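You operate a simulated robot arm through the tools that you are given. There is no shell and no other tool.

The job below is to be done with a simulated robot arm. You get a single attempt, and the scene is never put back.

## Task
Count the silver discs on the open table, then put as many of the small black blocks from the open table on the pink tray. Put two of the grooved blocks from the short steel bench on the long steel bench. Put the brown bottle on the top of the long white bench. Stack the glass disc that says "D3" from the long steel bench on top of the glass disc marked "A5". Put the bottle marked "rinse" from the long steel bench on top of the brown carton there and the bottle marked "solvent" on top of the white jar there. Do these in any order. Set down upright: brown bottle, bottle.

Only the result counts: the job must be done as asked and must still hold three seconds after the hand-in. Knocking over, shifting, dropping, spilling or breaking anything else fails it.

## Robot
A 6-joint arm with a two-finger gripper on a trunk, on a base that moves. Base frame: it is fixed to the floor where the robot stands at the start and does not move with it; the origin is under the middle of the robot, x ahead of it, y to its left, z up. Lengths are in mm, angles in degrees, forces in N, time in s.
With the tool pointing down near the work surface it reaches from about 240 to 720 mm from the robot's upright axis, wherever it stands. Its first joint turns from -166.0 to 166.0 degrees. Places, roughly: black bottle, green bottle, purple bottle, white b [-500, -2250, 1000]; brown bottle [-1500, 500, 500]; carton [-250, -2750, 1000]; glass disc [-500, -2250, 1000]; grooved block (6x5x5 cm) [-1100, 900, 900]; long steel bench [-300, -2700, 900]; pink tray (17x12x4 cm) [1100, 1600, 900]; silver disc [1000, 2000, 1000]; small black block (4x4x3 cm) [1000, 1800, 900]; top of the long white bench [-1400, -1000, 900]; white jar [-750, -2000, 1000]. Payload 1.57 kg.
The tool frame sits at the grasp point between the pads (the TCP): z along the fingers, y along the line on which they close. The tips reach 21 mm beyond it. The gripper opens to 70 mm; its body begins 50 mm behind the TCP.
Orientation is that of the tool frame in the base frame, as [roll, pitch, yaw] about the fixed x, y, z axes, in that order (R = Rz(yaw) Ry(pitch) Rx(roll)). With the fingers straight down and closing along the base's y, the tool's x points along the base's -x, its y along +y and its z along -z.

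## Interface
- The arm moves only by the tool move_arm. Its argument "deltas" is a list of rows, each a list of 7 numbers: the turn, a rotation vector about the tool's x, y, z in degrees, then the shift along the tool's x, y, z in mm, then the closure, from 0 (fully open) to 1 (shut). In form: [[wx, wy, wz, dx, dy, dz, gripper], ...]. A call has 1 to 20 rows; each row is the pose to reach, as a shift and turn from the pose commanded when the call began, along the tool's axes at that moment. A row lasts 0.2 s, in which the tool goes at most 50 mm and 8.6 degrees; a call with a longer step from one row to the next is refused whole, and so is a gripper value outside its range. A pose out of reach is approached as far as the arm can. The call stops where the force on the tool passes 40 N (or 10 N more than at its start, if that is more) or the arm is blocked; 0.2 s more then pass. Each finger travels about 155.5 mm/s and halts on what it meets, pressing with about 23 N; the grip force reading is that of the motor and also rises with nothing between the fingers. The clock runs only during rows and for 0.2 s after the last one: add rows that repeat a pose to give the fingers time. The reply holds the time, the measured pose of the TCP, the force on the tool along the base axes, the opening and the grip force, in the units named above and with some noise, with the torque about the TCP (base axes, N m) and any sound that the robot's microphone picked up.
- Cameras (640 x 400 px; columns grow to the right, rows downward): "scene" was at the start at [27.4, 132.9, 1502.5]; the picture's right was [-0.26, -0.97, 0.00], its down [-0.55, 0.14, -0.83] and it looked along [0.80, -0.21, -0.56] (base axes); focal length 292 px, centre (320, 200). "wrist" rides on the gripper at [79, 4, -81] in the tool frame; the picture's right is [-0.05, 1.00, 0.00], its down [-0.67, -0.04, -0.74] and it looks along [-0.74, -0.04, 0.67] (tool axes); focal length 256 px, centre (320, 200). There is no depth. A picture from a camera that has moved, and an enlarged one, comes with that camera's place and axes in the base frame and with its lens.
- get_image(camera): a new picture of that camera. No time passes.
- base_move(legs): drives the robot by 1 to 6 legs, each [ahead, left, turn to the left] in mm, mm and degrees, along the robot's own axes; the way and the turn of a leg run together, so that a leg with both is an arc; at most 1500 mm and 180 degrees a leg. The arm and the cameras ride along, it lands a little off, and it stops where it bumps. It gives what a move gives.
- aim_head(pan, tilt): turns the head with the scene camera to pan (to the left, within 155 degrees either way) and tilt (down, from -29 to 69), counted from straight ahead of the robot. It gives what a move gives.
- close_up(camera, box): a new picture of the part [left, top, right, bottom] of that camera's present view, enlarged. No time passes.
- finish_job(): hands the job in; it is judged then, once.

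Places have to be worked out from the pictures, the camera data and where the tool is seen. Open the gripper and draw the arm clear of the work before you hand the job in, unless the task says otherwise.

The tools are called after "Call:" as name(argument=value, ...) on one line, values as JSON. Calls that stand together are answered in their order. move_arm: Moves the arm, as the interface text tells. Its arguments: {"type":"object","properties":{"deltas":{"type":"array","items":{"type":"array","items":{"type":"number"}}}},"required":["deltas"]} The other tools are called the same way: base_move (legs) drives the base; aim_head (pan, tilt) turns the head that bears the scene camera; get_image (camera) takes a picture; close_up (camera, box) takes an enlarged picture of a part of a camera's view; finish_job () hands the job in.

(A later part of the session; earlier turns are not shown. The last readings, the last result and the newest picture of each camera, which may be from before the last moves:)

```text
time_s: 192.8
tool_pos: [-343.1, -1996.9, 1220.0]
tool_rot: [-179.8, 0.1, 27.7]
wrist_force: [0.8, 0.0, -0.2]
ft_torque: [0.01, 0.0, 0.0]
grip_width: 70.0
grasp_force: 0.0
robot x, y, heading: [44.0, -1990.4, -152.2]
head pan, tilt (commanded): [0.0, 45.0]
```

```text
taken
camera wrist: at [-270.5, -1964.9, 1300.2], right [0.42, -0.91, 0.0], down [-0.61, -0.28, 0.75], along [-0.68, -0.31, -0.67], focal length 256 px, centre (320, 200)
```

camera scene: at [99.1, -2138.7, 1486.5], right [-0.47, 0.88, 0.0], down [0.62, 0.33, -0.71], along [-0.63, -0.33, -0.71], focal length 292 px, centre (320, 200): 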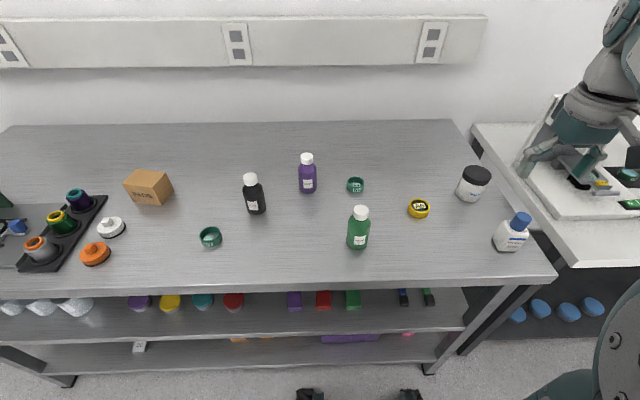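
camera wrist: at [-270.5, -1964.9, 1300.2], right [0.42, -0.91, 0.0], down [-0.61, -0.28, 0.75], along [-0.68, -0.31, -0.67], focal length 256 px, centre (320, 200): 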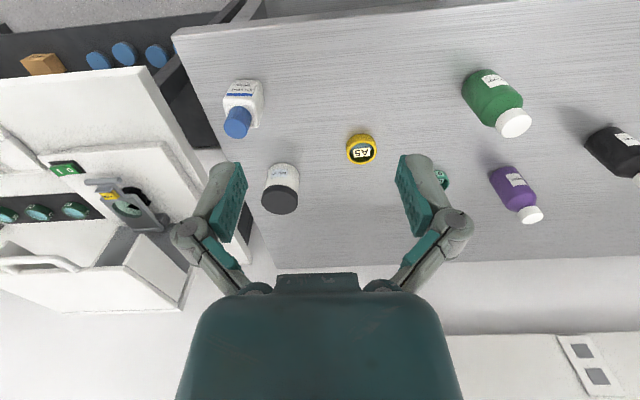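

Good view of everything. I take enlarged views of the discs, jar and bottles for measuring.

Call:
close_up(camera="scene", box=[335, 170, 375, 200])

Call:
close_up(camera="scene", box=[398, 193, 438, 223])

Call:
close_up(camera="scene", box=[440, 150, 540, 260])

Call:
close_up(camera="scene", box=[280, 140, 340, 200])

```text
13.33 times, centred on (355, 185) of scene
camera zoom: at [99.1, -2138.7, 1486.5], right [-0.47, 0.88, 0.0], down [0.62, 0.33, -0.71], along [-0.63, -0.33, -0.71], focal length 3891 px, centre (-147, 400)
```

zoom: 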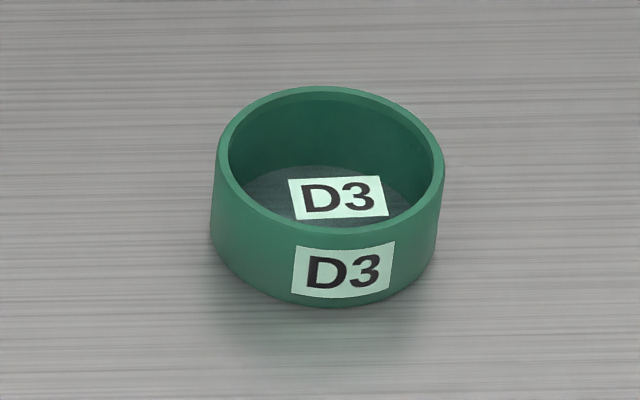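

```text
13.33 times, centred on (418, 208) of scene
camera zoom: at [99.1, -2138.7, 1486.5], right [-0.47, 0.88, 0.0], down [0.62, 0.33, -0.71], along [-0.63, -0.33, -0.71], focal length 3891 px, centre (-987, 93)
```

zoom: 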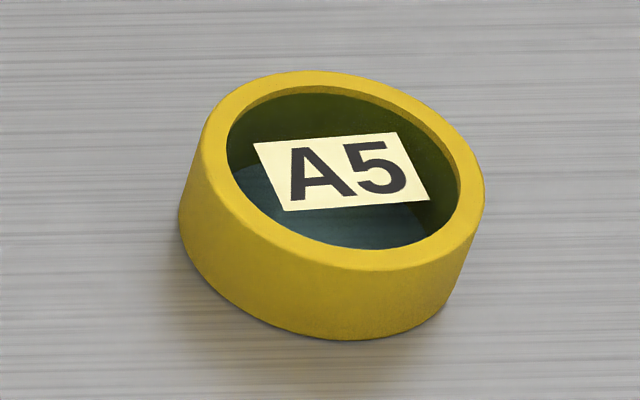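

```text
3.64 times, centred on (490, 205) of scene
camera zoom: at [99.1, -2138.7, 1486.5], right [-0.47, 0.88, 0.0], down [0.62, 0.33, -0.71], along [-0.63, -0.33, -0.71], focal length 1061 px, centre (-298, 182)
```

zoom: 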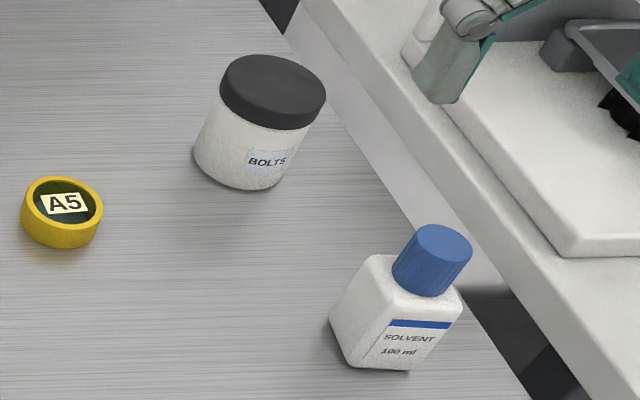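

```text
6.67 times, centred on (310, 170) of scene
camera zoom: at [99.1, -2138.7, 1486.5], right [-0.47, 0.88, 0.0], down [0.62, 0.33, -0.71], along [-0.63, -0.33, -0.71], focal length 1946 px, centre (387, 400)
```

zoom: 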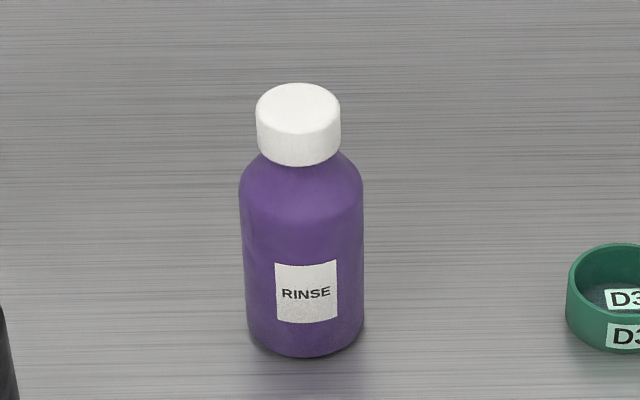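

D3 (≈50 mm wide) is at about [-513, -2344], A5 at about [-507, -2155]. I move the open gripper high over D3 and come down to z≈1075 for a wrist-camera check.

Call:
move_arm(deltas=[[0, 0, 0, -34, 25, 0, 0], [0, 0, 0, -69, 50, 0, 0], [0, 0, 0, -104, 76, 0, 0], [0, 0, 0, -139, 101, 0, 0], [0, 0, 0, -174, 127, 0, 0], [0, 0, 0, -208, 152, 0, 0], [0, 0, 0, -243, 177, 0, 0], [0, 0, 0, -278, 203, 0, 0], [0, 0, 0, -312, 228, 0, 0], [0, 0, 0, -312, 228, 48, 0], [0, 0, 0, -312, 228, 96, 0], [0, 0, 0, -312, 228, 145, 0], [0, 0, 0, -312, 228, 145, 0]])

Call:
get_image(camera="wrist")

Call:
get_image(camera="scene")

```text
time_s: 195.6
tool_pos: [-517.5, -2342.2, 1074.6]
tool_rot: [-179.9, 0.0, 27.7]
wrist_force: [0.9, -0.3, -0.6]
ft_torque: [-0.01, 0.01, -0.04]
grip_width: 69.9
grasp_force: 0.1
out of reach, approached as far as the arm can: row 9, 10
robot x, y, heading: [47.2, -1989.8, -152.2]
head pan, tilt (commanded): [0.0, 45.0]
```

```text
taken
camera wrist: at [-445.4, -2310.5, 1154.8], right [0.42, -0.91, 0.0], down [-0.61, -0.28, 0.74], along [-0.68, -0.31, -0.67], focal length 256 px, centre (320, 200)
```

wrist: 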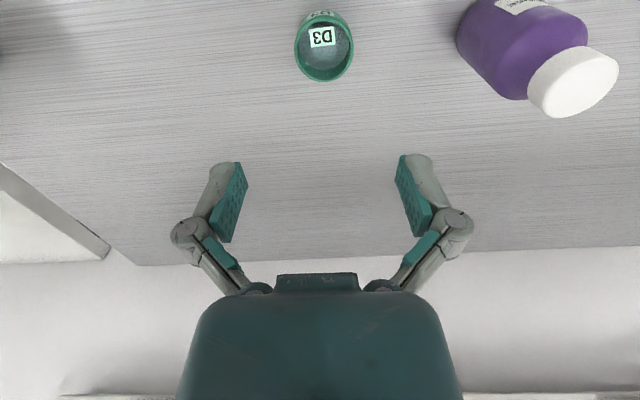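

```text
taken
camera scene: at [96.7, -2137.7, 1486.5], right [-0.47, 0.88, 0.0], down [0.63, 0.33, -0.71], along [-0.62, -0.33, -0.71], focal length 292 px, centre (320, 200)
```

scene: 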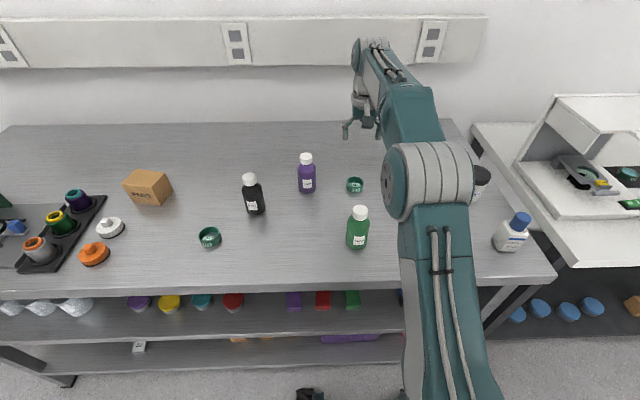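

The wrist camera shows D3 just toward the robot and slightly to +y of the TCP. I zoom to refine.

Call:
close_up(camera="wrist", box=[264, 0, 384, 90])

```text
4.44 times, centred on (324, 45) of wrist
camera zoom: at [-445.4, -2310.5, 1154.8], right [0.42, -0.91, 0.0], down [-0.61, -0.28, 0.74], along [-0.68, -0.31, -0.67], focal length 1138 px, centre (302, 889)
```

zoom: 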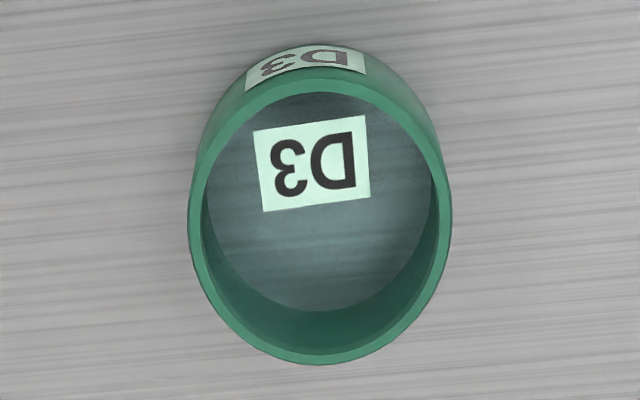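

D3's centre is +6 mm in tool x and +4 mm in tool y from the TCP. I correct and descend to z≈952.

Call:
move_arm(deltas=[[0, 0, 0, 6.1, 4, 0, 0], [0, 0, 0, 6.1, 4, 45, 0], [0, 0, 0, 6.1, 4, 90, 0], [0, 0, 0, 6.1, 4, 122, 0], [0, 0, 0, 6.1, 4, 122, 0]])

Call:
get_image(camera="wrist")

Call:
get_image(camera="scene")

```text
time_s: 196.8
tool_pos: [-508.8, -2342.7, 954.4]
tool_rot: [-179.9, 0.0, 27.7]
wrist_force: [-0.3, 0.3, 0.1]
ft_torque: [-0.05, -0.01, 0.01]
grip_width: 70.1
grasp_force: 0.0
robot x, y, heading: [47.4, -1991.3, -152.2]
head pan, tilt (commanded): [0.0, 45.0]
```

```text
taken
camera wrist: at [-436.7, -2310.0, 1034.4], right [0.42, -0.91, 0.0], down [-0.61, -0.28, 0.75], along [-0.68, -0.31, -0.67], focal length 256 px, centre (320, 200)
```

wrist: 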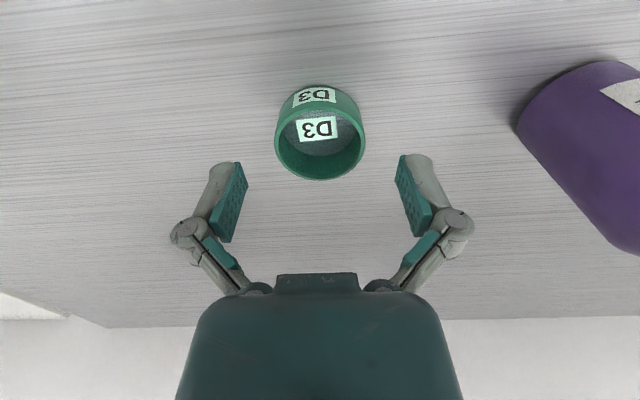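

```text
taken
camera scene: at [96.8, -2137.9, 1486.5], right [-0.47, 0.88, 0.0], down [0.63, 0.33, -0.71], along [-0.62, -0.33, -0.71], focal length 292 px, centre (320, 200)
```

scene: 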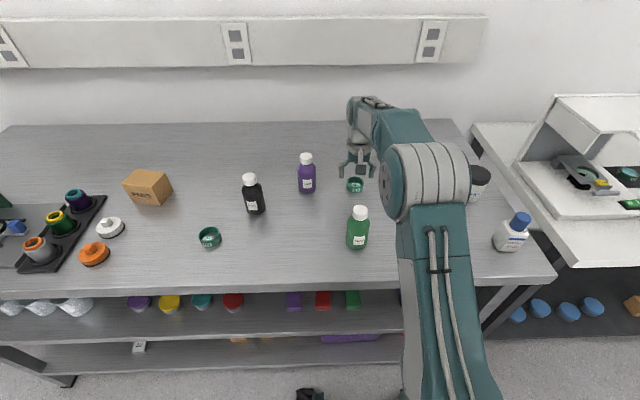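

D3 is centred between the fingers. I lower in steps, watching the force.

Call:
move_arm(deltas=[[0, 0, 0, 0, 0, 10, 0], [0, 0, 0, 0, 0, 18, 0], [0, 0, 0, 0, 0, 23, 0], [0, 0, 0, 0, 0, 23, 0]])

Call:
get_image(camera="wrist")

```text
time_s: 197.8
tool_pos: [-507.8, -2341.6, 929.7]
tool_rot: [-179.8, 0.0, 27.7]
wrist_force: [-0.8, -0.3, 0.1]
ft_torque: [0.01, 0.0, 0.01]
grip_width: 70.1
grasp_force: 0.2
robot x, y, heading: [45.9, -1989.3, -152.6]
head pan, tilt (commanded): [0.0, 45.0]
```

```text
taken
camera wrist: at [-435.7, -2309.8, 1009.6], right [0.42, -0.91, 0.0], down [-0.61, -0.28, 0.74], along [-0.68, -0.31, -0.67], focal length 256 px, centre (320, 200)
```

wrist: 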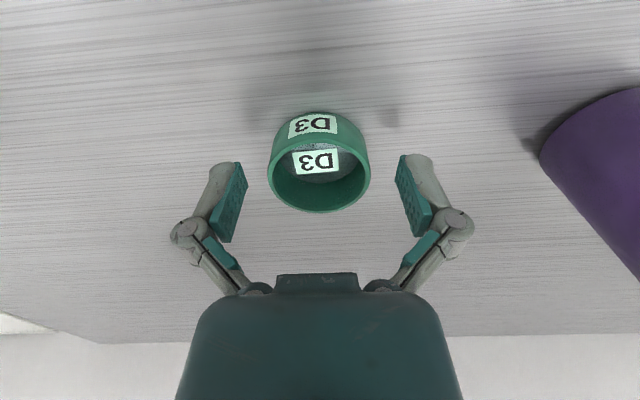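

Still free. I lower 4 mm more and then close gently on the ring.

Call:
move_arm(deltas=[[0, 0, 0, 0, 0, 2, 0], [0, 0, 0, 0, 0, 4, 0], [0, 0, 0, 0, 0, 4, 0.1], [0, 0, 0, 0, 0, 4, 0.2]])

Call:
move_arm(deltas=[[0, 0, 0, 0, 0, 0, 0.5], [0, 0, 0, 0, 0, 0, 1], [0, 0, 0, 0, 0, 0, 1], [0, 0, 0, 0, 0, 0, 1]])

Call:
get_image(camera="wrist")

```text
time_s: 198.8
tool_pos: [-508.0, -2342.5, 926.3]
tool_rot: [-180.0, 0.0, 27.7]
wrist_force: [-0.1, 0.0, 0.1]
ft_torque: [0.0, 0.0, 0.01]
grip_width: 56.0
grasp_force: 0.1
robot x, y, heading: [46.1, -1990.6, -152.5]
head pan, tilt (commanded): [0.0, 45.0]
```

```text
time_s: 199.8
tool_pos: [-508.1, -2343.2, 926.9]
tool_rot: [-179.9, 0.2, 27.6]
wrist_force: [0.1, -1.4, 5.9]
ft_torque: [-0.09, -0.01, -0.02]
grip_width: 48.6
grasp_force: 23.2
robot x, y, heading: [46.4, -1991.8, -152.0]
head pan, tilt (commanded): [0.0, 45.0]
```

```text
taken
camera wrist: at [-435.5, -2310.3, 1006.5], right [0.42, -0.91, 0.0], down [-0.61, -0.28, 0.75], along [-0.68, -0.31, -0.67], focal length 256 px, centre (320, 200)
```

wrist: 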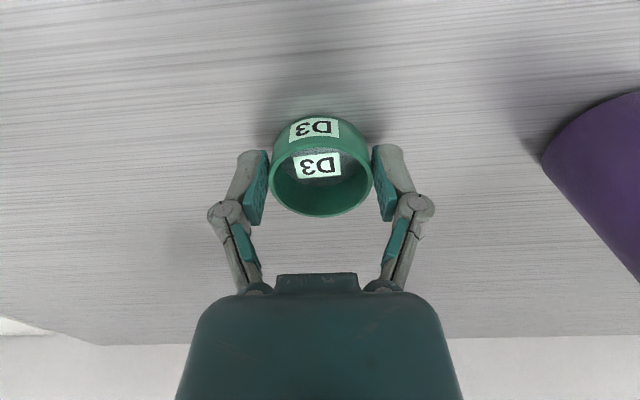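

Gripped at 48.6 mm with the tips lightly touching the bench. I lift very slowly and check.

Call:
move_arm(deltas=[[0, 0, 0, 0, 0, -1, 1], [0, 0, 0, 0, 0, -2, 1], [0, 0, 0, 0, 0, -4, 1], [0, 0, 0, 0, 0, -6, 1], [0, 0, 0, 0, 0, -9, 1], [0, 0, 0, 0, 0, -12, 1], [0, 0, 0, 0, 0, -16, 1], [0, 0, 0, 0, 0, -20, 1], [0, 0, 0, 0, 0, -20, 1]])

Call:
get_image(camera="wrist")

```text
time_s: 201.8
tool_pos: [-508.4, -2343.2, 946.3]
tool_rot: [-179.9, 0.0, 27.7]
wrist_force: [-0.5, -0.1, -0.9]
ft_torque: [-0.01, 0.0, 0.0]
grip_width: 48.5
grasp_force: 23.0
robot x, y, heading: [43.9, -1992.5, -152.0]
head pan, tilt (commanded): [0.0, 45.0]
```

```text
taken
camera wrist: at [-435.3, -2310.2, 1025.8], right [0.42, -0.91, 0.0], down [-0.61, -0.28, 0.74], along [-0.68, -0.31, -0.67], focal length 256 px, centre (320, 200)
```

wrist: 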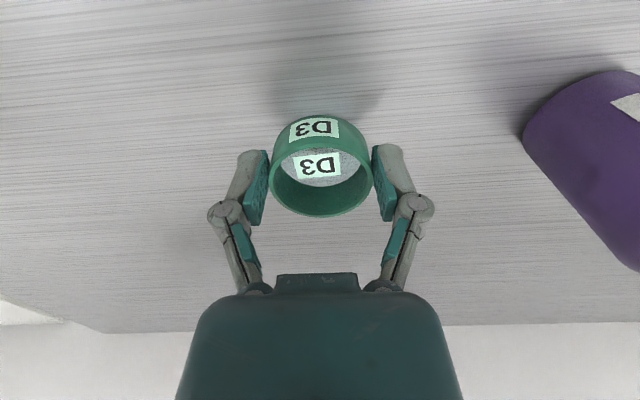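

D3 is held. I lift it to z≈1020 and carry it slowly toward A5.

Call:
move_arm(deltas=[[0, 0, 0, 0, 0, -3, 1], [0, 0, 0, 0, 0, -10, 1], [0, 0, 0, 0, 0, -20, 1], [0, 0, 0, 0, 0, -31, 1], [0, 0, 0, 0, 0, -42, 1], [0, 0, 0, 0, 0, -53, 1], [0, 0, 0, 0, 0, -64, 1], [0, 0, 0, 0, 0, -71, 1], [0, 0, 0, 0, 0, -74, 1], [0, 0, 0, 0, 0, -74, 1]])

Call:
move_arm(deltas=[[0, 0, 0, 2, -3.5, 0, 1], [0, 0, 0, 7, -12, 0, 1], [0, 0, 0, 15, -26, 0, 1], [0, 0, 0, 24, -42, 0, 1], [0, 0, 0, 33, -58, 0, 1], [0, 0, 0, 42, -74, 0, 1], [0, 0, 0, 51, -90, 0, 1], [0, 0, 0, 60, -106, 0, 1], [0, 0, 0, 69, -122, 0, 1], [0, 0, 0, 78, -137, 0, 1], [0, 0, 0, 86, -150, 0, 1], [0, 0, 0, 92, -160, 0, 1], [0, 0, 0, 94, -164, 0, 1], [0, 0, 0, 94, -164, 0, 1]])

Call:
get_image(camera="wrist")

Call:
get_image(camera="scene")

```text
time_s: 204.0
tool_pos: [-508.7, -2343.1, 1019.6]
tool_rot: [-180.0, 0.0, 27.7]
wrist_force: [-0.3, 0.5, -0.4]
ft_torque: [0.01, 0.01, -0.03]
grip_width: 48.8
grasp_force: 23.0
robot x, y, heading: [45.2, -1989.0, -152.3]
head pan, tilt (commanded): [0.0, 45.0]
```

```text
time_s: 207.0
tool_pos: [-501.7, -2154.1, 1019.1]
tool_rot: [180.0, 0.0, 27.7]
wrist_force: [-0.5, -0.1, -0.1]
ft_torque: [0.01, 0.02, 0.02]
grip_width: 48.7
grasp_force: 22.5
robot x, y, heading: [44.6, -1992.0, -152.1]
head pan, tilt (commanded): [0.0, 45.0]
```

```text
taken
camera wrist: at [-428.3, -2120.7, 1099.5], right [0.42, -0.91, 0.0], down [-0.61, -0.28, 0.74], along [-0.68, -0.31, -0.67], focal length 256 px, centre (320, 200)
```

wrist: 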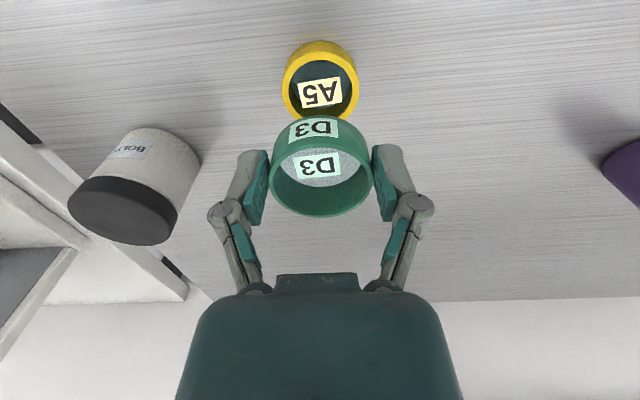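

```text
taken
camera scene: at [96.8, -2136.7, 1486.6], right [-0.47, 0.88, 0.0], down [0.63, 0.33, -0.71], along [-0.62, -0.33, -0.71], focal length 292 px, centre (320, 200)
```

scene: 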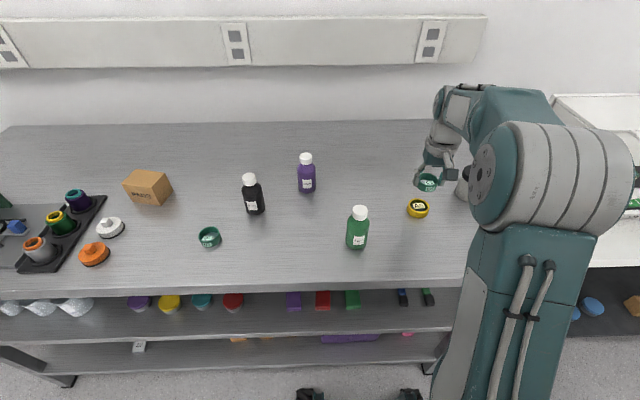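

A5 lies right below. I zoom the wrist view to align D3 over A5 precisely.

Call:
close_up(camera="wrist", box=[256, 30, 384, 126])

```text
4.17 times, centred on (320, 78) of wrist
camera zoom: at [-428.3, -2120.7, 1099.5], right [0.42, -0.91, 0.0], down [-0.61, -0.28, 0.74], along [-0.68, -0.31, -0.67], focal length 1067 px, centre (320, 708)
```

zoom: 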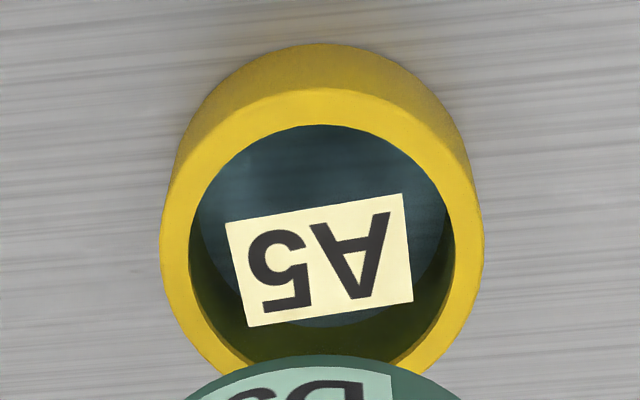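

A5's centre appears ~3.5 mm farther from the robot than the TCP. I correct that and lower D3 to a few mm above A5's rim.

Call:
move_arm(deltas=[[0, 0, 0, -3.5, 0.4, 3, 1], [0, 0, 0, -3.5, 0.4, 12, 1], [0, 0, 0, -3.5, 0.4, 22, 1], [0, 0, 0, -3.5, 0.4, 32, 1], [0, 0, 0, -3.5, 0.4, 42, 1], [0, 0, 0, -3.5, 0.4, 52, 1], [0, 0, 0, -3.5, 0.4, 60, 1], [0, 0, 0, -3.5, 0.4, 64, 1], [0, 0, 0, -3.5, 0.4, 64, 1]])

Call:
get_image(camera="wrist")

Call:
close_up(camera="scene", box=[390, 170, 454, 230])

Call:
close_up(camera="wrist", box=[240, 90, 400, 230])

```text
time_s: 209.0
tool_pos: [-504.3, -2154.5, 956.3]
tool_rot: [-179.8, 0.0, 27.8]
wrist_force: [0.5, 0.2, -0.2]
ft_torque: [0.0, -0.01, 0.01]
grip_width: 48.7
grasp_force: 22.7
robot x, y, heading: [43.0, -1991.6, -152.2]
head pan, tilt (commanded): [0.0, 45.0]
```

```text
taken
camera wrist: at [-431.8, -2121.8, 1035.3], right [0.42, -0.91, 0.0], down [-0.61, -0.28, 0.74], along [-0.68, -0.31, -0.67], focal length 256 px, centre (320, 200)
```

wrist: 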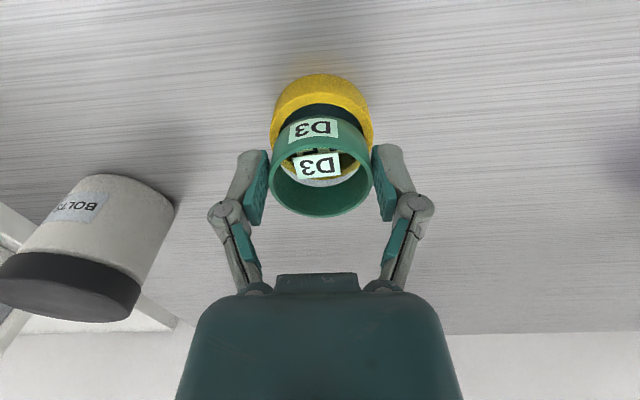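

```text
6.67 times, centred on (422, 200) of scene
camera zoom: at [96.7, -2136.8, 1486.6], right [-0.47, 0.88, 0.0], down [0.63, 0.33, -0.71], along [-0.62, -0.33, -0.71], focal length 1946 px, centre (-360, 200)
```

zoom: 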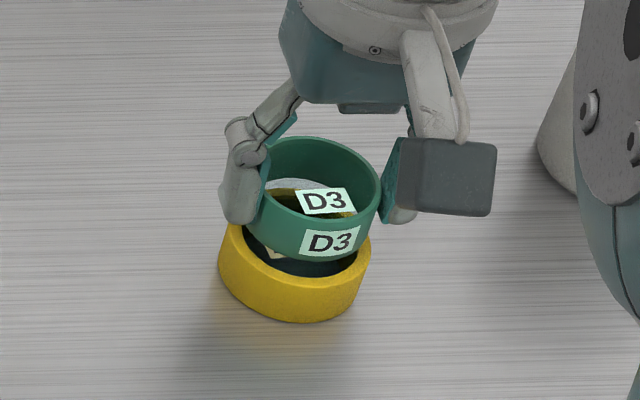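

```text
2.86 times, centred on (320, 160) of wrist
camera zoom: at [-431.8, -2121.8, 1035.3], right [0.42, -0.91, 0.0], down [-0.61, -0.28, 0.74], along [-0.68, -0.31, -0.67], focal length 731 px, centre (320, 314)
```

zoom: 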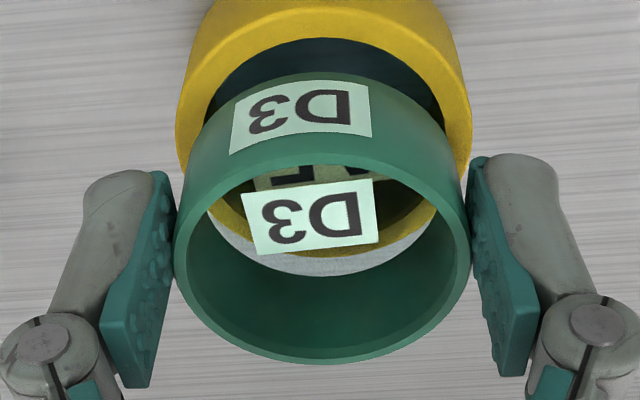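

Alignment is within about 1–2 mm. I fine-tune and lower D3 toward contact with A5's rim.

Call:
move_arm(deltas=[[0, 0, 0, -1, 1.2, 1, 1], [0, 0, 0, -1, 1.2, 3, 1], [0, 0, 0, -1, 1.2, 5, 1], [0, 0, 0, -1, 1.2, 6, 1], [0, 0, 0, -1, 1.2, 6, 1]])

Call:
move_arm(deltas=[[0, 0, 0, 0, 0, 1.2, 1], [0, 0, 0, 0, 0, 1.2, 1]])

Call:
move_arm(deltas=[[0, 0, 0, 0, 0, 1.2, 1], [0, 0, 0, 0, 0, 1.2, 1]])

```text
time_s: 210.2
tool_pos: [-504.2, -2157.1, 948.8]
tool_rot: [-180.0, 0.0, 27.7]
wrist_force: [0.9, 0.1, -0.9]
ft_torque: [0.02, 0.02, -0.01]
grip_width: 48.5
grasp_force: 23.0
robot x, y, heading: [41.0, -1992.7, -152.1]
head pan, tilt (commanded): [0.0, 45.0]
```

```text
time_s: 210.8
tool_pos: [-504.8, -2157.7, 949.3]
tool_rot: [-179.8, 0.0, 27.7]
wrist_force: [1.9, -0.5, 2.4]
ft_torque: [-0.11, -0.07, 0.02]
grip_width: 48.5
grasp_force: 23.2
robot x, y, heading: [44.5, -1991.1, -152.1]
head pan, tilt (commanded): [0.0, 45.0]
```

```text
time_s: 211.4
tool_pos: [-504.0, -2157.4, 948.8]
tool_rot: [-179.9, 0.1, 27.7]
wrist_force: [0.3, 0.2, 13.6]
ft_torque: [-0.05, 0.01, -0.06]
grip_width: 48.8
grasp_force: 22.9
robot x, y, heading: [41.6, -1990.2, -152.1]
head pan, tilt (commanded): [0.0, 45.0]
```

D3 rests on A5 (contact force 13.6 N). I ease off, open in small steps and check.

Call:
move_arm(deltas=[[0, 0, 0, 0, 0, -0.8, 1], [0, 0, 0, 0, 0, -0.8, 0.28], [0, 0, 0, 0, 0, -0.8, 0.2], [0, 0, 0, 0, 0, -0.8, 0.12], [0, 0, 0, 0, 0, -0.8, 0.05]])

Call:
get_image(camera="wrist")

Call:
close_up(camera="scene", box=[390, 170, 454, 230])

```text
time_s: 212.6
tool_pos: [-504.2, -2156.6, 948.4]
tool_rot: [-179.9, 0.0, 27.8]
wrist_force: [0.4, 0.1, 0.6]
ft_torque: [0.03, 0.0, 0.01]
grip_width: 66.3
grasp_force: 0.1
robot x, y, heading: [45.4, -1988.7, -152.1]
head pan, tilt (commanded): [0.0, 45.0]
```

```text
taken
camera wrist: at [-431.8, -2123.8, 1028.0], right [0.42, -0.91, 0.0], down [-0.61, -0.28, 0.74], along [-0.68, -0.31, -0.67], focal length 256 px, centre (320, 200)
```

wrist: 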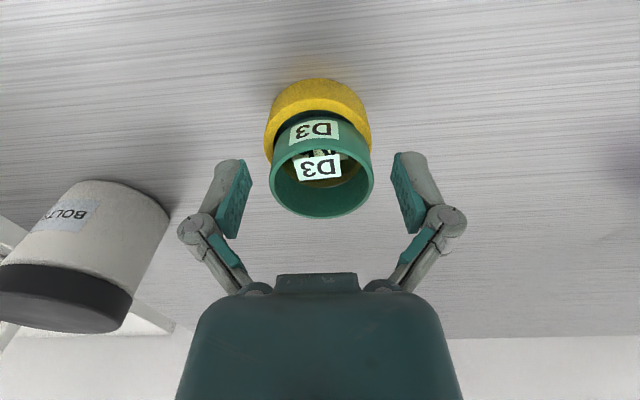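

```text
6.67 times, centred on (422, 200) of scene
camera zoom: at [96.7, -2136.8, 1486.6], right [-0.47, 0.88, 0.0], down [0.63, 0.33, -0.71], along [-0.62, -0.33, -0.71], focal length 1946 px, centre (-360, 200)
```

zoom: 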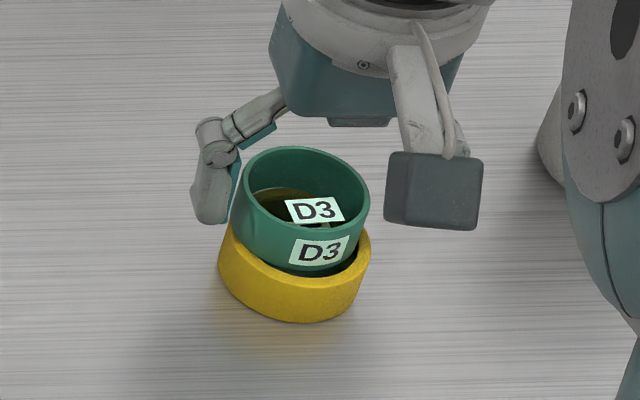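

D3 sits on A5. I rise clear and inspect the stack from the wrist camera.

Call:
move_arm(deltas=[[0, 0, 0, 0, 0, -5, 0], [0, 0, 0, 0, 0, -20, 0], [0, 0, 0, 0, 0, -45, 0], [0, 0, 0, 0, 0, -80, 0], [0, 0, 0, 0, 0, -80, 0]])

Call:
close_up(camera="wrist", box=[256, 20, 384, 116])

Call:
close_up(camera="scene", box=[398, 183, 446, 219])

```text
time_s: 213.8
tool_pos: [-502.9, -2157.4, 1030.1]
tool_rot: [-179.9, 0.0, 27.7]
wrist_force: [-0.3, -0.6, 0.0]
ft_torque: [0.03, 0.01, -0.02]
grip_width: 70.1
grasp_force: 0.1
robot x, y, heading: [44.2, -1989.0, -152.4]
head pan, tilt (commanded): [0.0, 45.0]
```

```text
4.17 times, centred on (320, 68) of wrist
camera zoom: at [-430.3, -2124.6, 1109.4], right [0.42, -0.91, 0.0], down [-0.61, -0.28, 0.74], along [-0.68, -0.31, -0.67], focal length 1067 px, centre (320, 750)
```

zoom: 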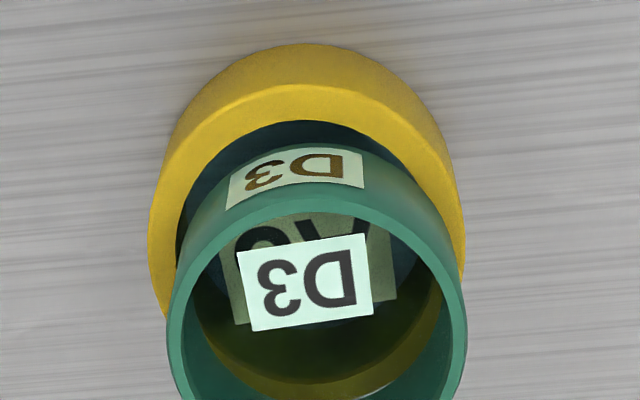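

```text
11.11 times, centred on (422, 201) of scene
camera zoom: at [96.9, -2136.8, 1486.6], right [-0.47, 0.88, 0.0], down [0.63, 0.33, -0.71], along [-0.62, -0.33, -0.71], focal length 3243 px, centre (-813, 189)
```

zoom: 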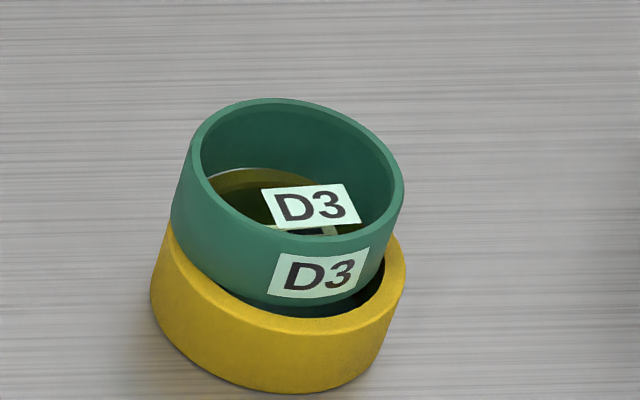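

D3 lies flat on A5 (a few mm off-centre, well supported). Next is the SOLVENT bottle; I zoom on it and the jar.

Call:
get_image(camera="scene")

Call:
close_up(camera="scene", box=[484, 200, 548, 256])

Call:
get_image(camera="wrist")

```text
taken
camera scene: at [96.9, -2136.8, 1486.6], right [-0.47, 0.88, 0.0], down [0.63, 0.33, -0.71], along [-0.62, -0.33, -0.71], focal length 292 px, centre (320, 200)
```

scene: 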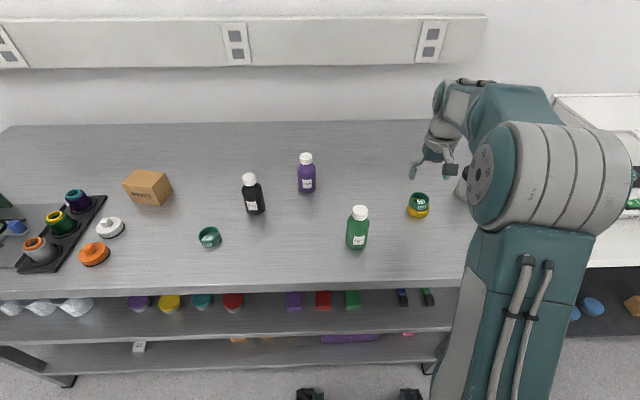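

```text
7.14 times, centred on (516, 228) of scene
camera zoom: at [96.9, -2136.8, 1486.6], right [-0.47, 0.88, 0.0], down [0.63, 0.33, -0.71], along [-0.62, -0.33, -0.71], focal length 2084 px, centre (-1080, 0)
```

zoom: 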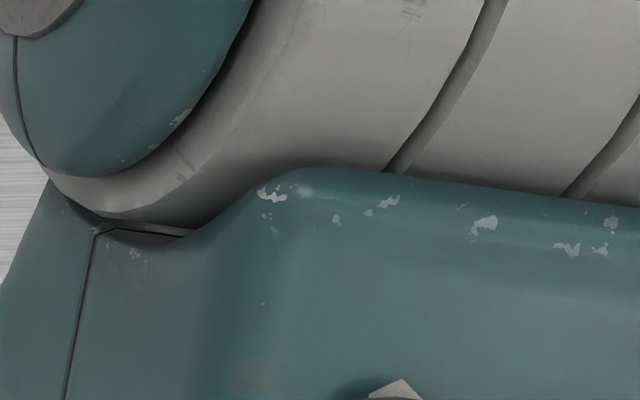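

```text
taken
camera wrist: at [-430.3, -2124.6, 1109.4], right [0.42, -0.91, 0.0], down [-0.61, -0.28, 0.74], along [-0.68, -0.31, -0.67], focal length 256 px, centre (320, 200)
```

wrist: 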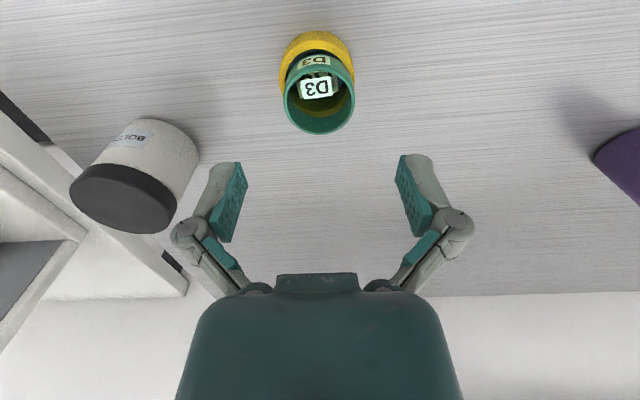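

The arm hides the SOLVENT bottle in the scene view, so I move the gripper above its estimated place (about [-500, -1934]) at z≈1100 and use the wrist camera.

Call:
move_arm(deltas=[[0, 0, 0, 0, 0, -40, 0], [0, 0, 0, 10, -18, -70, 0], [0, 0, 0, 31, -57, -70, 0], [0, 0, 0, 52, -95, -70, 0], [0, 0, 0, 72, -132, -70, 0], [0, 0, 0, 92, -169, -70, 0], [0, 0, 0, 107, -197, -70, 0], [0, 0, 0, 107, -197, -70, 0]])

Call:
get_image(camera="wrist")

Call:
get_image(camera="scene")

```text
time_s: 215.6
tool_pos: [-499.8, -1930.9, 1098.4]
tool_rot: [-179.9, 0.0, 27.7]
wrist_force: [0.5, 0.4, -0.3]
ft_torque: [-0.03, 0.02, 0.0]
grip_width: 70.1
grasp_force: 0.1
robot x, y, heading: [41.9, -1993.5, -152.1]
head pan, tilt (commanded): [0.0, 45.0]
```

```text
taken
camera wrist: at [-427.9, -1897.4, 1178.9], right [0.42, -0.91, 0.0], down [-0.61, -0.28, 0.74], along [-0.68, -0.31, -0.67], focal length 256 px, centre (320, 200)
```

wrist: 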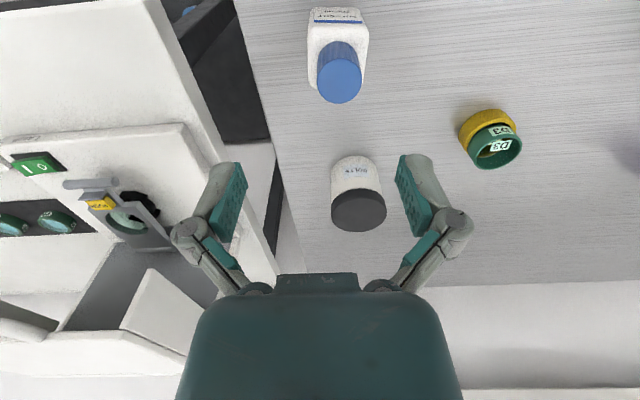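

```text
taken
camera scene: at [96.7, -2135.6, 1486.8], right [-0.47, 0.88, 0.0], down [0.63, 0.33, -0.71], along [-0.62, -0.33, -0.71], focal length 292 px, centre (320, 200)
```

scene: 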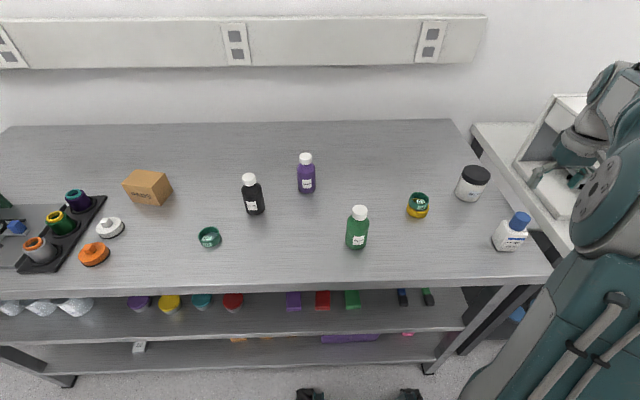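

The wrist camera shows bottle, jar and the D3/A5 stack. I zoom on the SOLVENT cap, the jar lid, and the bottle from the scene side.

Call:
close_up(camera="wrist", box=[280, 0, 408, 120])

Call:
close_up(camera="wrist", box=[310, 140, 410, 240])

Call:
close_up(camera="scene", box=[440, 150, 540, 260])

Call:
close_up(camera="wrist", box=[440, 90, 540, 180])

```text
3.33 times, centred on (344, 60) of wrist
camera zoom: at [-427.9, -1897.4, 1178.9], right [0.42, -0.91, 0.0], down [-0.61, -0.28, 0.74], along [-0.68, -0.31, -0.67], focal length 853 px, centre (240, 667)
```

zoom: 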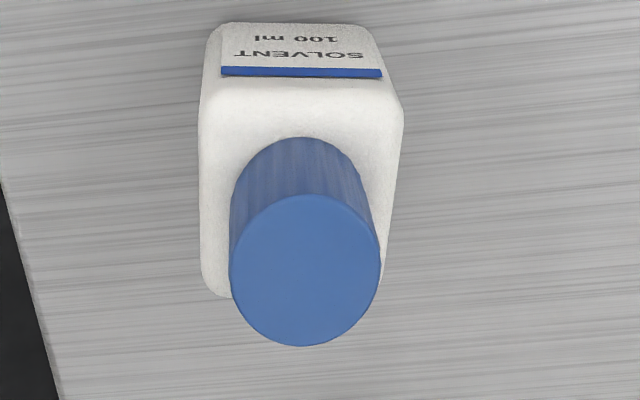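

```text
4.00 times, centred on (360, 190) of wrist
camera zoom: at [-427.9, -1897.4, 1178.9], right [0.42, -0.91, 0.0], down [-0.61, -0.28, 0.74], along [-0.68, -0.31, -0.67], focal length 1024 px, centre (160, 240)
```

zoom: 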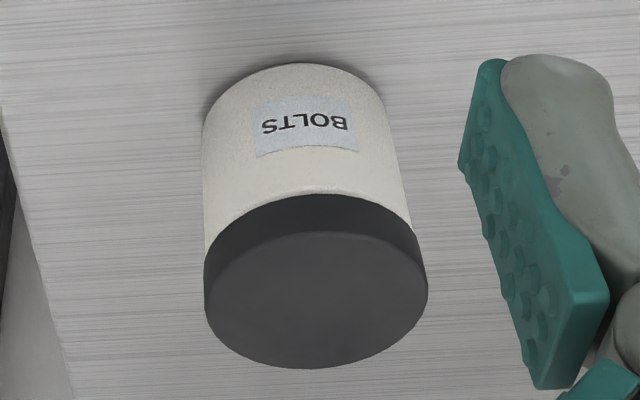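

```text
3.64 times, centred on (490, 205) of scene
camera zoom: at [96.7, -2135.6, 1486.8], right [-0.47, 0.88, 0.0], down [0.63, 0.33, -0.71], along [-0.62, -0.33, -0.71], focal length 1061 px, centre (-298, 182)
```

zoom: 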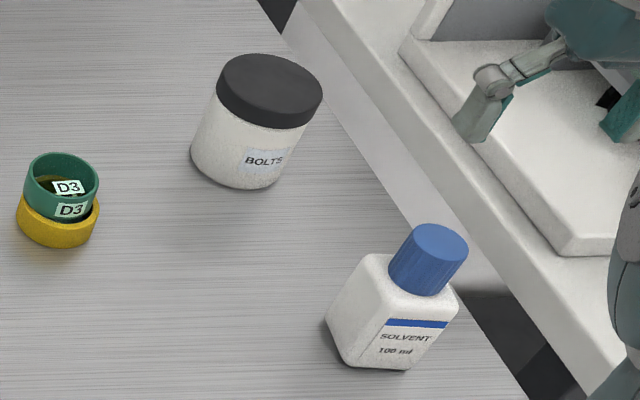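

```text
4.44 times, centred on (490, 135) of wrist
camera zoom: at [-427.9, -1897.4, 1178.9], right [0.42, -0.91, 0.0], down [-0.61, -0.28, 0.74], along [-0.68, -0.31, -0.67], focal length 1138 px, centre (-436, 489)
```

zoom: 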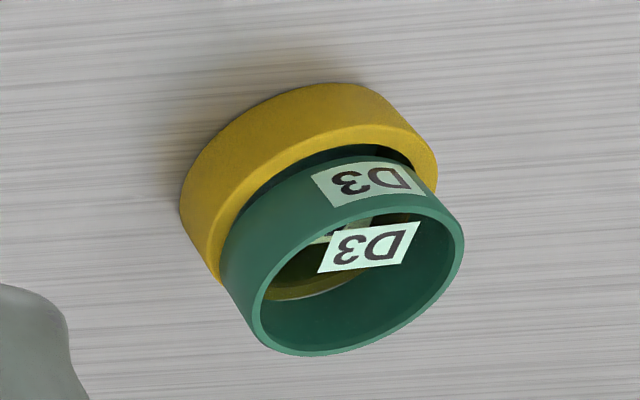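

Triangulating both cameras: SOLVENT cap top at z≈1007, centre +5.8/+13.2 mm (tool x/y) from the TCP; jar lid z≈982. I align and descend to z≈1030 above the cap.

Call:
move_arm(deltas=[[0, 0, 0, 5.8, 13.2, 0, 0], [0, 0, 0, 5.8, 13.2, 30, 0], [0, 0, 0, 5.8, 13.2, 60, 0], [0, 0, 0, 5.8, 13.2, 68, 0], [0, 0, 0, 5.8, 13.2, 68, 0]])

Call:
get_image(camera="wrist")

Call:
close_up(camera="scene", box=[440, 150, 560, 260])

```text
time_s: 216.8
tool_pos: [-489.3, -1940.5, 1028.9]
tool_rot: [-179.8, 0.0, 27.7]
wrist_force: [0.1, 0.6, -0.1]
ft_torque: [-0.01, 0.03, 0.01]
grip_width: 69.7
grasp_force: 0.1
robot x, y, heading: [42.0, -1993.0, -152.2]
head pan, tilt (commanded): [0.0, 45.0]
```

```text
taken
camera wrist: at [-416.9, -1908.3, 1109.5], right [0.42, -0.91, 0.0], down [-0.61, -0.28, 0.74], along [-0.68, -0.31, -0.67], focal length 256 px, centre (320, 200)
```

wrist: 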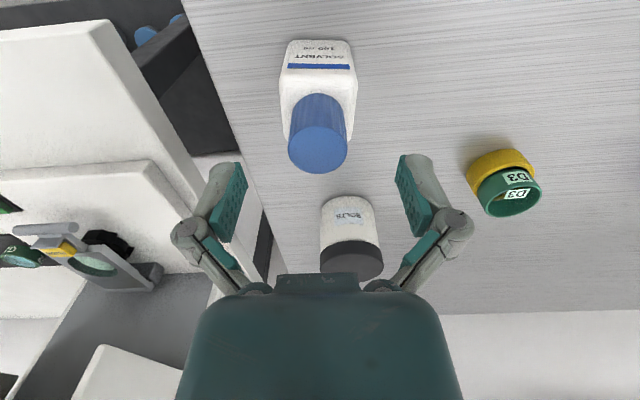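

```text
3.64 times, centred on (500, 205) of scene
camera zoom: at [96.7, -2135.6, 1486.8], right [-0.47, 0.88, 0.0], down [0.63, 0.33, -0.71], along [-0.62, -0.33, -0.71], focal length 1061 px, centre (-334, 182)
```

zoom: 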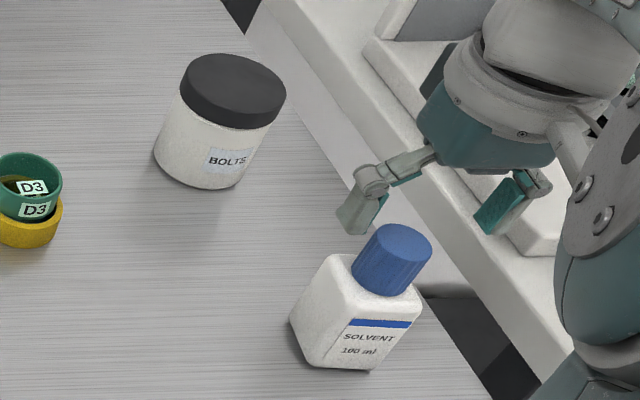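

The cap is aligned within ~2 mm. I descend to TCP z≈1012 with the fingers around the cap.

Call:
move_arm(deltas=[[0, 0, 0, 1.5, -0.7, 5, 0], [0, 0, 0, 1.5, -0.7, 11, 0.1], [0, 0, 0, 1.5, -0.7, 16, 0.2], [0, 0, 0, 1.5, -0.7, 16, 0.25], [0, 0, 0, 1.5, -0.7, 16, 0.25]])

Call:
get_image(camera="wrist")

Call:
close_up(camera="scene", box=[460, 180, 560, 260])

```text
time_s: 218.0
tool_pos: [-488.5, -1939.6, 1013.9]
tool_rot: [-179.9, 0.0, 27.7]
wrist_force: [0.6, 0.6, 0.6]
ft_torque: [0.01, -0.05, -0.02]
grip_width: 52.5
grasp_force: 0.2
robot x, y, heading: [45.6, -1992.0, -152.0]
head pan, tilt (commanded): [0.0, 45.0]
```

```text
taken
camera wrist: at [-416.0, -1906.9, 1094.0], right [0.42, -0.91, 0.0], down [-0.61, -0.28, 0.74], along [-0.68, -0.31, -0.67], focal length 256 px, centre (320, 200)
```

wrist: 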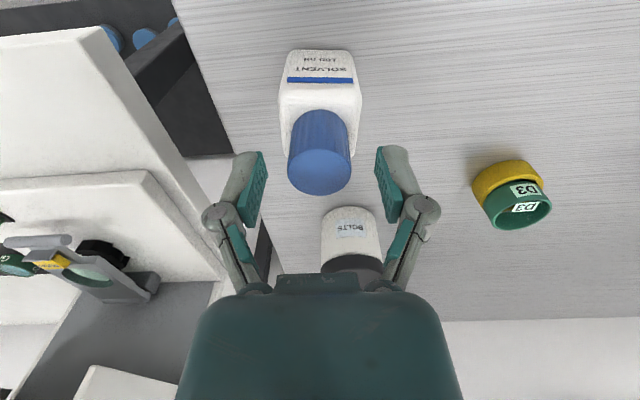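

```text
5.00 times, centred on (510, 220) of scene
camera zoom: at [96.7, -2135.7, 1486.8], right [-0.47, 0.88, 0.0], down [0.63, 0.33, -0.71], along [-0.62, -0.33, -0.71], focal length 1459 px, centre (-630, 100)
```

zoom: 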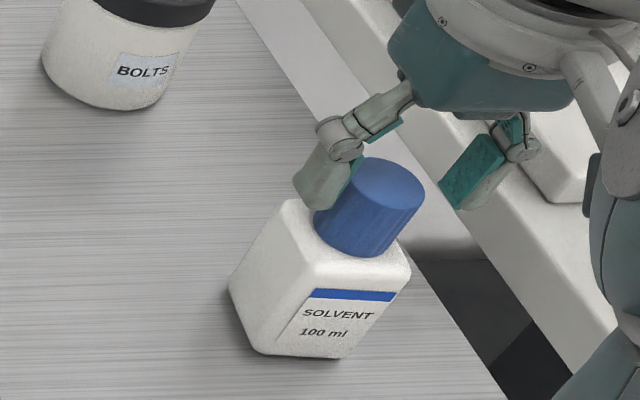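

The fingers straddle the cap just above the bottle's shoulder. I close the gripper.

Call:
move_arm(deltas=[[0, 0, 0, 0, 0, 0, 0.4], [0, 0, 0, 0, 0, 0, 0.5], [0, 0, 0, 0, 0, 0, 1], [0, 0, 0, 0, 0, 0, 1], [0, 0, 0, 0, 0, 0, 1]])

Call:
get_image(camera="wrist")

Call:
close_up(camera="scene", box=[460, 180, 560, 260])

```text
time_s: 219.2
tool_pos: [-489.4, -1940.3, 1014.3]
tool_rot: [-179.9, 0.0, 27.8]
wrist_force: [-0.4, 0.6, -0.4]
ft_torque: [0.0, -0.02, 0.02]
grip_width: 29.4
grasp_force: 23.2
robot x, y, heading: [44.0, -1990.1, -152.1]
head pan, tilt (commanded): [0.0, 45.0]
heard: snap
```

```text
taken
camera wrist: at [-416.0, -1906.8, 1094.1], right [0.42, -0.91, 0.0], down [-0.61, -0.28, 0.74], along [-0.68, -0.31, -0.67], focal length 256 px, centre (320, 200)
```

wrist: 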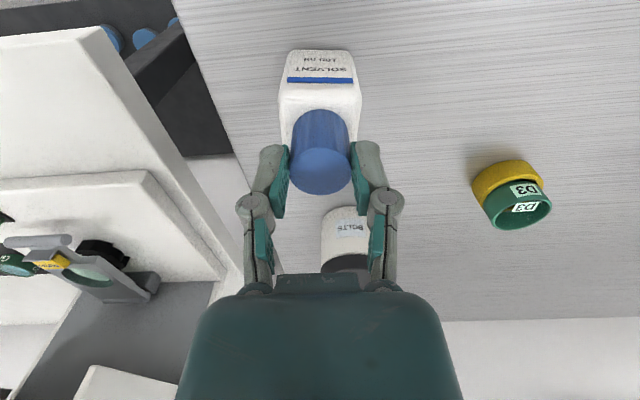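

```text
5.00 times, centred on (510, 220) of scene
camera zoom: at [96.7, -2135.6, 1486.8], right [-0.47, 0.88, 0.0], down [0.63, 0.33, -0.71], along [-0.62, -0.33, -0.71], focal length 1459 px, centre (-630, 100)
```

zoom: 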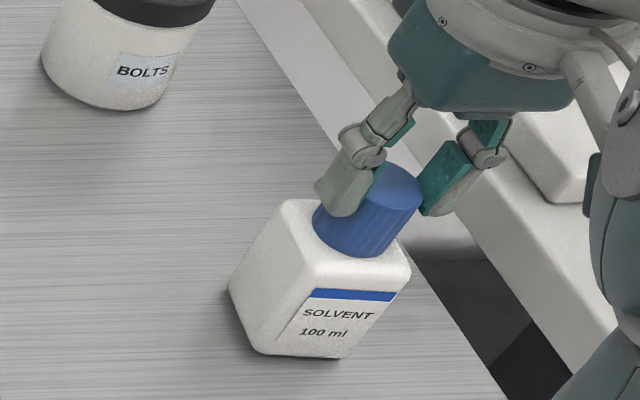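

The grip reads 29.4 mm; the microphone heard a "snap", though cap and bottle look intact. I lift only a few mm and check whether the whole bottle comes along.

Call:
move_arm(deltas=[[0, 0, 0, 0, 0, -1, 1], [0, 0, 0, 0, 0, -2, 1], [0, 0, 0, 0, 0, -3, 1], [0, 0, 0, 0, 0, -5, 1], [0, 0, 0, 0, 0, -5, 1]])

Call:
close_up(camera="scene", box=[460, 180, 560, 260])

Call:
get_image(camera="wrist")

```text
time_s: 220.4
tool_pos: [-487.8, -1939.4, 1020.0]
tool_rot: [-179.9, 0.0, 27.7]
wrist_force: [0.3, -0.2, 0.3]
ft_torque: [0.0, -0.03, -0.01]
grip_width: 29.2
grasp_force: 23.4
robot x, y, heading: [44.8, -1991.5, -152.2]
head pan, tilt (commanded): [0.0, 45.0]
```

```text
5.00 times, centred on (510, 220) of scene
camera zoom: at [96.7, -2135.6, 1486.8], right [-0.47, 0.88, 0.0], down [0.63, 0.33, -0.71], along [-0.62, -0.33, -0.71], focal length 1459 px, centre (-630, 100)
```

zoom: 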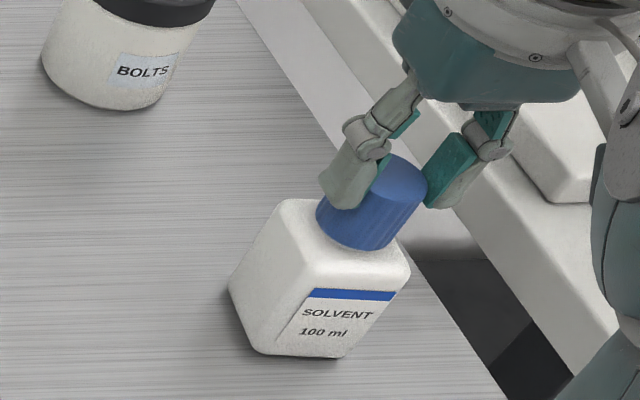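

```text
taken
camera wrist: at [-415.7, -1907.4, 1099.1], right [0.42, -0.91, 0.0], down [-0.61, -0.28, 0.74], along [-0.68, -0.31, -0.67], focal length 256 px, centre (320, 200)
```

wrist: 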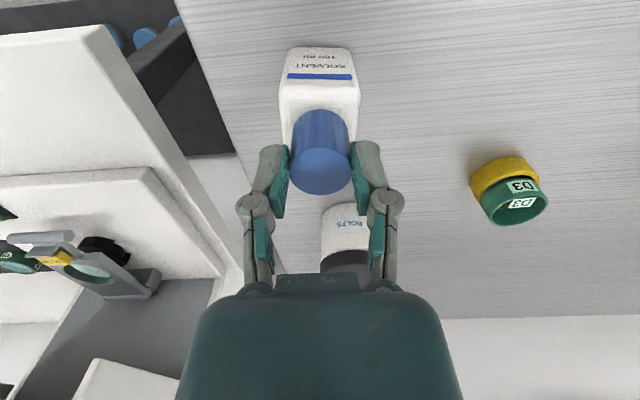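

The cap is coming off while the bottle stays – it's a loose cap. I lower it straight back on and press gently to reseat it.

Call:
move_arm(deltas=[[0, 0, 0, 0, 0, 2, 1], [0, 0, 0, 0, 0, 4, 1], [0, 0, 0, 0, 0, 5, 1], [0, 0, 0, 0, 0, 5, 1]])

Call:
move_arm(deltas=[[0, 0, 0, 0, 0, 1, 1], [0, 0, 0, 0, 0, 1, 1]])

Call:
close_up(camera="scene", box=[460, 180, 560, 260])

```text
time_s: 221.4
tool_pos: [-488.3, -1939.6, 1014.0]
tool_rot: [-179.9, 0.0, 27.7]
wrist_force: [-0.1, 0.6, -0.8]
ft_torque: [0.02, 0.0, 0.0]
grip_width: 29.1
grasp_force: 23.4
robot x, y, heading: [43.1, -1988.8, -152.1]
head pan, tilt (commanded): [0.0, 45.0]
```

```text
time_s: 222.0
tool_pos: [-488.1, -1940.4, 1013.8]
tool_rot: [-179.9, 0.1, 27.7]
wrist_force: [-0.8, 0.9, 4.1]
ft_torque: [-0.02, -0.02, 0.0]
grip_width: 29.2
grasp_force: 22.7
robot x, y, heading: [45.1, -1990.6, -152.1]
head pan, tilt (commanded): [0.0, 45.0]
```

```text
5.00 times, centred on (510, 220) of scene
camera zoom: at [96.9, -2135.6, 1486.8], right [-0.47, 0.88, 0.0], down [0.63, 0.33, -0.71], along [-0.62, -0.33, -0.71], focal length 1459 px, centre (-630, 100)
```

zoom: 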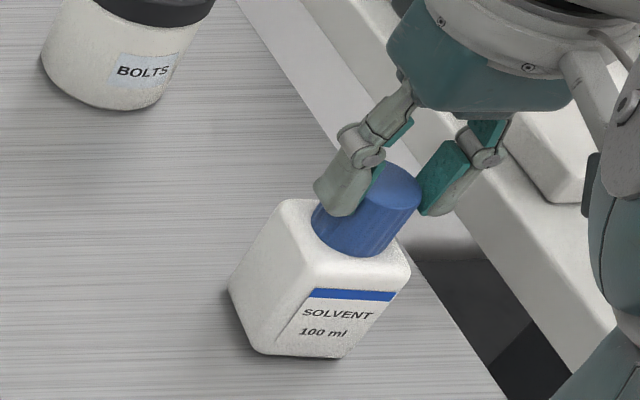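

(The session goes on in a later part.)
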